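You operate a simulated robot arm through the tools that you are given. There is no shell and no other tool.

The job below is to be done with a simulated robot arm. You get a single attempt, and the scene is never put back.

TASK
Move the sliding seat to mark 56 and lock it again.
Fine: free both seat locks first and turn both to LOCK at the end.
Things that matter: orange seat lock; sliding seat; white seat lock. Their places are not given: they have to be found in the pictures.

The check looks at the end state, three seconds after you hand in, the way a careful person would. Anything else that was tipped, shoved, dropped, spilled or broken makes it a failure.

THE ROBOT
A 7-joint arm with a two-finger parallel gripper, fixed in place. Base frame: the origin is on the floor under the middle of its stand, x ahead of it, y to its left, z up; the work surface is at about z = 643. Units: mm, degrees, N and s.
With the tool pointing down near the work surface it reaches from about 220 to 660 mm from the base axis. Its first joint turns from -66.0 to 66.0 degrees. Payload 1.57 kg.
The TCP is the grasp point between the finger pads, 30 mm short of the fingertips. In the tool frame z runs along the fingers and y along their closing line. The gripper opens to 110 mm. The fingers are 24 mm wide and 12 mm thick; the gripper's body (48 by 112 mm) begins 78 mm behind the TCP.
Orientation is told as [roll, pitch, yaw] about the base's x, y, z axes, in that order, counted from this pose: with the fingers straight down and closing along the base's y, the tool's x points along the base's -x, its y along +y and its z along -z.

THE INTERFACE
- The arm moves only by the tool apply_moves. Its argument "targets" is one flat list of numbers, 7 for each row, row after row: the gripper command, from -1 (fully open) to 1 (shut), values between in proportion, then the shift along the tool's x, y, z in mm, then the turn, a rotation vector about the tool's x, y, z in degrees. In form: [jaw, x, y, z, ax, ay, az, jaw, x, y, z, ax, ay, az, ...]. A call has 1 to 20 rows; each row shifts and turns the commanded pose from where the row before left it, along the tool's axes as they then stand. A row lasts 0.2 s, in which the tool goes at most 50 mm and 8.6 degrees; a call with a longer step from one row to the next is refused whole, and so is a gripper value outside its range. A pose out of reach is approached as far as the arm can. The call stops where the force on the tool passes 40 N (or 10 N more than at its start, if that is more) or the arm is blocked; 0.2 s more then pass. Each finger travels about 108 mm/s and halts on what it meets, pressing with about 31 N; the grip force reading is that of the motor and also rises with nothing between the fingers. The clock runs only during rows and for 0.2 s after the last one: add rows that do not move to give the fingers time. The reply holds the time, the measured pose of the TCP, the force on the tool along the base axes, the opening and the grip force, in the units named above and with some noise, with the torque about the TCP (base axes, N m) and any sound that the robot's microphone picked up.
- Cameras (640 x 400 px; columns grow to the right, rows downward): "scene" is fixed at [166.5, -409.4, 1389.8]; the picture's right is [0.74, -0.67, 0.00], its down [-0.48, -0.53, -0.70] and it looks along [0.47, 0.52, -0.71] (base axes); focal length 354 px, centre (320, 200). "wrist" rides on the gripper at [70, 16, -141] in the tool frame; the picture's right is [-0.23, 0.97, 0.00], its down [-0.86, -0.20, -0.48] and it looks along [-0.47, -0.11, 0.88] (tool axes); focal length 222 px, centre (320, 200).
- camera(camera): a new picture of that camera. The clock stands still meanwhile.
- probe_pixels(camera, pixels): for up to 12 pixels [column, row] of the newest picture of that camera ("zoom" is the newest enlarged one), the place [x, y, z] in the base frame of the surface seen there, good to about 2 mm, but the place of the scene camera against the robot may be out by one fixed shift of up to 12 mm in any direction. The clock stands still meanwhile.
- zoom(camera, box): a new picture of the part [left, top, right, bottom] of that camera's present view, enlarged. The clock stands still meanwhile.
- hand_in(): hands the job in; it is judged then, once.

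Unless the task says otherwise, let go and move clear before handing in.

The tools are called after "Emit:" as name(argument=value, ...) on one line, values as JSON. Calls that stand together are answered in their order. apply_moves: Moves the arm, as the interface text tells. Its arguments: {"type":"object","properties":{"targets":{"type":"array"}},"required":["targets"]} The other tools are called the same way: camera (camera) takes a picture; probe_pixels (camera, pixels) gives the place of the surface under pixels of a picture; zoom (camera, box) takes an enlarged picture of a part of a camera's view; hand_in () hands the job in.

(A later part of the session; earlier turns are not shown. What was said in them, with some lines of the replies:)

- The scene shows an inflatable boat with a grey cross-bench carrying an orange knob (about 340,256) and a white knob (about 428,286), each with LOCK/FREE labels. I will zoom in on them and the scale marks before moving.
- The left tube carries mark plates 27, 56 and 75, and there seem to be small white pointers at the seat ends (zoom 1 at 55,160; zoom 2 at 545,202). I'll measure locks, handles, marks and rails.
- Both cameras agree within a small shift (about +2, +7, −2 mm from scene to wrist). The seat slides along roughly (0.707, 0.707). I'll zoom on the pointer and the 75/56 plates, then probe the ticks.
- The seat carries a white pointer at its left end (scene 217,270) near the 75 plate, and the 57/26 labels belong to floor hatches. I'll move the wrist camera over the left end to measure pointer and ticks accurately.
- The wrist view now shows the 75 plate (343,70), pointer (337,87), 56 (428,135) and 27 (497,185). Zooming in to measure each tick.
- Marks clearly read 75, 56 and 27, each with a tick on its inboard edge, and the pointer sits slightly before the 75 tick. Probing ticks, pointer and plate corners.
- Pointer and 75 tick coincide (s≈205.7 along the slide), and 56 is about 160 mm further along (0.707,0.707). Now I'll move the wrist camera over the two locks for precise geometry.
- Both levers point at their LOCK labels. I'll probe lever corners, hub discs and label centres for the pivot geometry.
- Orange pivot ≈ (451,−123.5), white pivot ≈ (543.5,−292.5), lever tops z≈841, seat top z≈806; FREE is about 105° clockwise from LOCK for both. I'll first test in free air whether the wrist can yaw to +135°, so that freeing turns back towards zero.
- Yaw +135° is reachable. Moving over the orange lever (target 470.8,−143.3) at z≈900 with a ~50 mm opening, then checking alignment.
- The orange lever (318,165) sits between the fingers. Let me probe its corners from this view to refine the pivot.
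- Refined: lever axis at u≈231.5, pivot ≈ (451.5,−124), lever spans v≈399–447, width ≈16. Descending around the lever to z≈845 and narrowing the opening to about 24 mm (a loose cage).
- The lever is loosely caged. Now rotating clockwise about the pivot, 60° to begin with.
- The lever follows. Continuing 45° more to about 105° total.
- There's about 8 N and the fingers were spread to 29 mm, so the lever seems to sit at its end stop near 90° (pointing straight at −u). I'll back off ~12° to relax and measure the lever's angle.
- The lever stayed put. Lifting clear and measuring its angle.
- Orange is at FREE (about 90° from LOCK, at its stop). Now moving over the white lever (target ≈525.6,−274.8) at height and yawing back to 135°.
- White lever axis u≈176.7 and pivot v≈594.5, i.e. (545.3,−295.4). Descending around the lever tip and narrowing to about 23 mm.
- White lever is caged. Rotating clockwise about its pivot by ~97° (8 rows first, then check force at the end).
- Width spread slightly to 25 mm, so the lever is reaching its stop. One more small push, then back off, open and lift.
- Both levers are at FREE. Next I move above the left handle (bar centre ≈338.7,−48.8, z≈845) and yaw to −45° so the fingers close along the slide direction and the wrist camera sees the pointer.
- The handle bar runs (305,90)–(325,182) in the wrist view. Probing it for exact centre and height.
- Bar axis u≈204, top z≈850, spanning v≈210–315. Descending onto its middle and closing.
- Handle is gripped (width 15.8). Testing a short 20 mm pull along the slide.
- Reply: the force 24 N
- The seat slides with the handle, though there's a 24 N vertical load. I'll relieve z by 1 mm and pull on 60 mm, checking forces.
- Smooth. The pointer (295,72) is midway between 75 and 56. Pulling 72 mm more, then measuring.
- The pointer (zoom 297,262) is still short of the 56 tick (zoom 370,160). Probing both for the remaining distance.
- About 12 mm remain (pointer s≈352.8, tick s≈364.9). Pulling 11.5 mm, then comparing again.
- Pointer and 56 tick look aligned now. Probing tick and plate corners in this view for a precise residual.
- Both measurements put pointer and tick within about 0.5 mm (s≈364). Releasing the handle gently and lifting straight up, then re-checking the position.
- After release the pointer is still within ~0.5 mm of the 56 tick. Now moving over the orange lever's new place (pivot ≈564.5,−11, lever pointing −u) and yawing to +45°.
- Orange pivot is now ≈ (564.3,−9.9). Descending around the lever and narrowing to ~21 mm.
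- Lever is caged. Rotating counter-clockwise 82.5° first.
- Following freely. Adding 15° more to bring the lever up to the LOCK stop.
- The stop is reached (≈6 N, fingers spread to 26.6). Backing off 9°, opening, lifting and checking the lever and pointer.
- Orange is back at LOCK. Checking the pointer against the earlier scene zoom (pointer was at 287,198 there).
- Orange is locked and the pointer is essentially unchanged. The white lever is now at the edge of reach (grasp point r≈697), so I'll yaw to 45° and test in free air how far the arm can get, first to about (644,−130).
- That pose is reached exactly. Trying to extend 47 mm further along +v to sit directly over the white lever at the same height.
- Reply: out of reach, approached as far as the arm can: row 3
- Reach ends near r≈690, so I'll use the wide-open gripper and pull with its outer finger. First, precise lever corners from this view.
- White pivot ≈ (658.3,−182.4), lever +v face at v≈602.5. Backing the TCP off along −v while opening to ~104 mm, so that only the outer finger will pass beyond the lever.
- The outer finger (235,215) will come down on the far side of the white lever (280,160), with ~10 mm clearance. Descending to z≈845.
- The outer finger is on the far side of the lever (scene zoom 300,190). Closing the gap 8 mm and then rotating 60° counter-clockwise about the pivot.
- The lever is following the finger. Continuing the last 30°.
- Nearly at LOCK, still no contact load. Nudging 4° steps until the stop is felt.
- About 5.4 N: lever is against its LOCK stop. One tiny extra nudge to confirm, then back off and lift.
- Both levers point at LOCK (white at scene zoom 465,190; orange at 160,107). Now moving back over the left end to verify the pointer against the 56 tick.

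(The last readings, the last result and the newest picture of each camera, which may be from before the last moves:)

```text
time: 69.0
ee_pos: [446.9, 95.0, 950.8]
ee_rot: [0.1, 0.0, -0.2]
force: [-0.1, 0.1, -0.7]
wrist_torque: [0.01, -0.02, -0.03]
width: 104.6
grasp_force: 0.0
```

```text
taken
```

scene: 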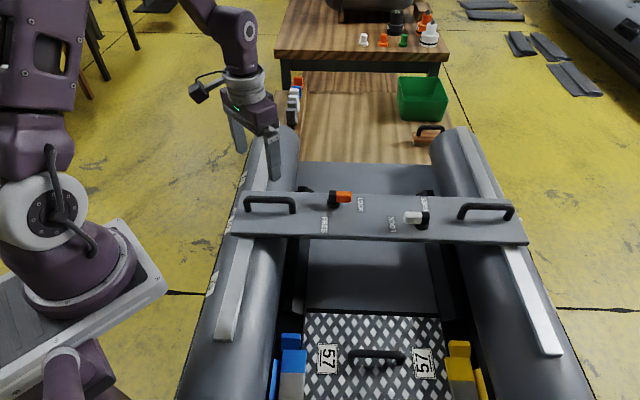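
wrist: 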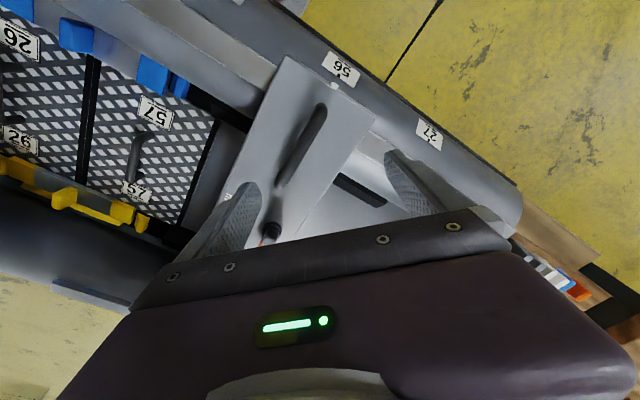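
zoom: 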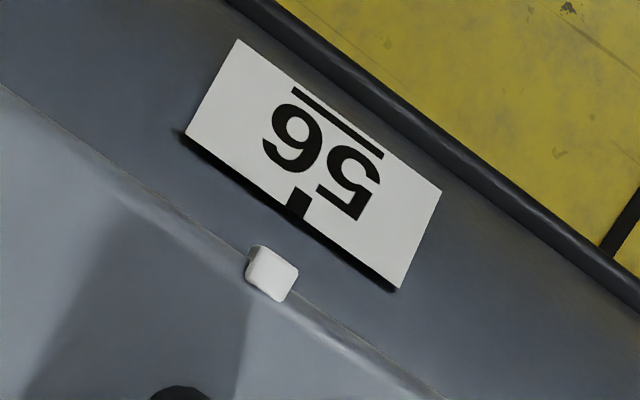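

Repeating the same geometry as at the start (pointer vs 75 tick), the offset to the 56 tick now matches within ~0.3 mm. Confirming with probes and checking both lever angles.

Emit:
probe_pixels(camera="zoom", pixels=[[299, 203], [302, 212], [290, 200], [308, 212], [272, 272], [258, 265], [285, 283], [268, 285], [278, 260], [188, 132], [398, 286]])

Emit:
zoom(camera="scene", box=[300, 170, 460, 270])

```text
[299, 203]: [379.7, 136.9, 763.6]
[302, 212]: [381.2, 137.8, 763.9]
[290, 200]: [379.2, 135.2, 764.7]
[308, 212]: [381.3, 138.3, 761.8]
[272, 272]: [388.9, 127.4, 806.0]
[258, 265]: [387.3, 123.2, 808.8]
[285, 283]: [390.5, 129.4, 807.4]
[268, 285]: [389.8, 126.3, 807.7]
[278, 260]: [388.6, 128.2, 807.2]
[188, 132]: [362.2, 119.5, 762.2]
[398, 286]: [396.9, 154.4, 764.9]
```

```text
4.00 times, centred on (380, 220) of scene
```

zoom: 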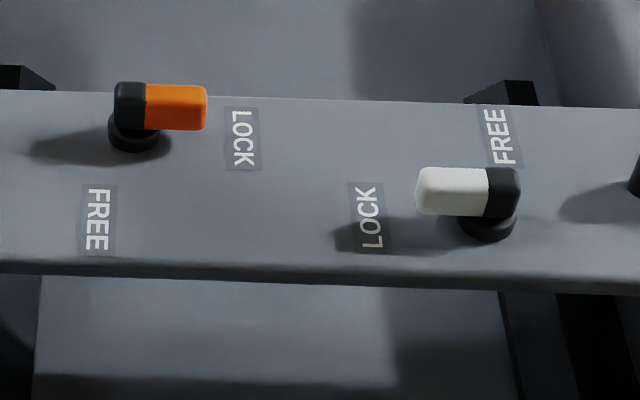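

Pointer s≈364.8 versus tick s≈365.2, so the position is right. One last probe of the two levers' centrelines to verify their angles.

Emit:
probe_pixels(camera="zoom", pixels=[[430, 178], [450, 178], [470, 178], [490, 178], [510, 178], [125, 93], [145, 94], [165, 95], [185, 96], [200, 97]])

```text
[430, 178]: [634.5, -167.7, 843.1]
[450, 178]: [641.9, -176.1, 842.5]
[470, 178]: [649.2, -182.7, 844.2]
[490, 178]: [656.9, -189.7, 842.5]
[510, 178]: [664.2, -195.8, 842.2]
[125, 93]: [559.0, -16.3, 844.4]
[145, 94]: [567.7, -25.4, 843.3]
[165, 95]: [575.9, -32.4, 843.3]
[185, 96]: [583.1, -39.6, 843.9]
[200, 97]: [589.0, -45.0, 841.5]
```

Both levers lie along their LOCK directions within about 1.5°, the pointer is on 56, and the open gripper hovers well clear at z≈950. Handing in.

Emit:
hand_in()

```text
The job is handed in.
```

The seat is now at mark 56 and both locks are turned back to LOCK. I handed the job in; no result has come back yet.

- **Position:** the seat's pointer sits about 0.5 mm from the 56 tick. That matches how it lined up with the 75 tick at the start.
- **Locks:** I turned both to FREE before sliding. Afterwards I turned each until it pressed against its LOCK stop, and both point at LOCK within about 1.5 degrees.
- **White lock:** at the new position it was beyond where the gripper could grasp it, so I pulled it round with one finger of the open gripper. The force rose to about 8 N against the stop.
- **Surroundings:** nothing else looked moved in the last pictures. The gripper is open and about 70 mm above the seat handle.
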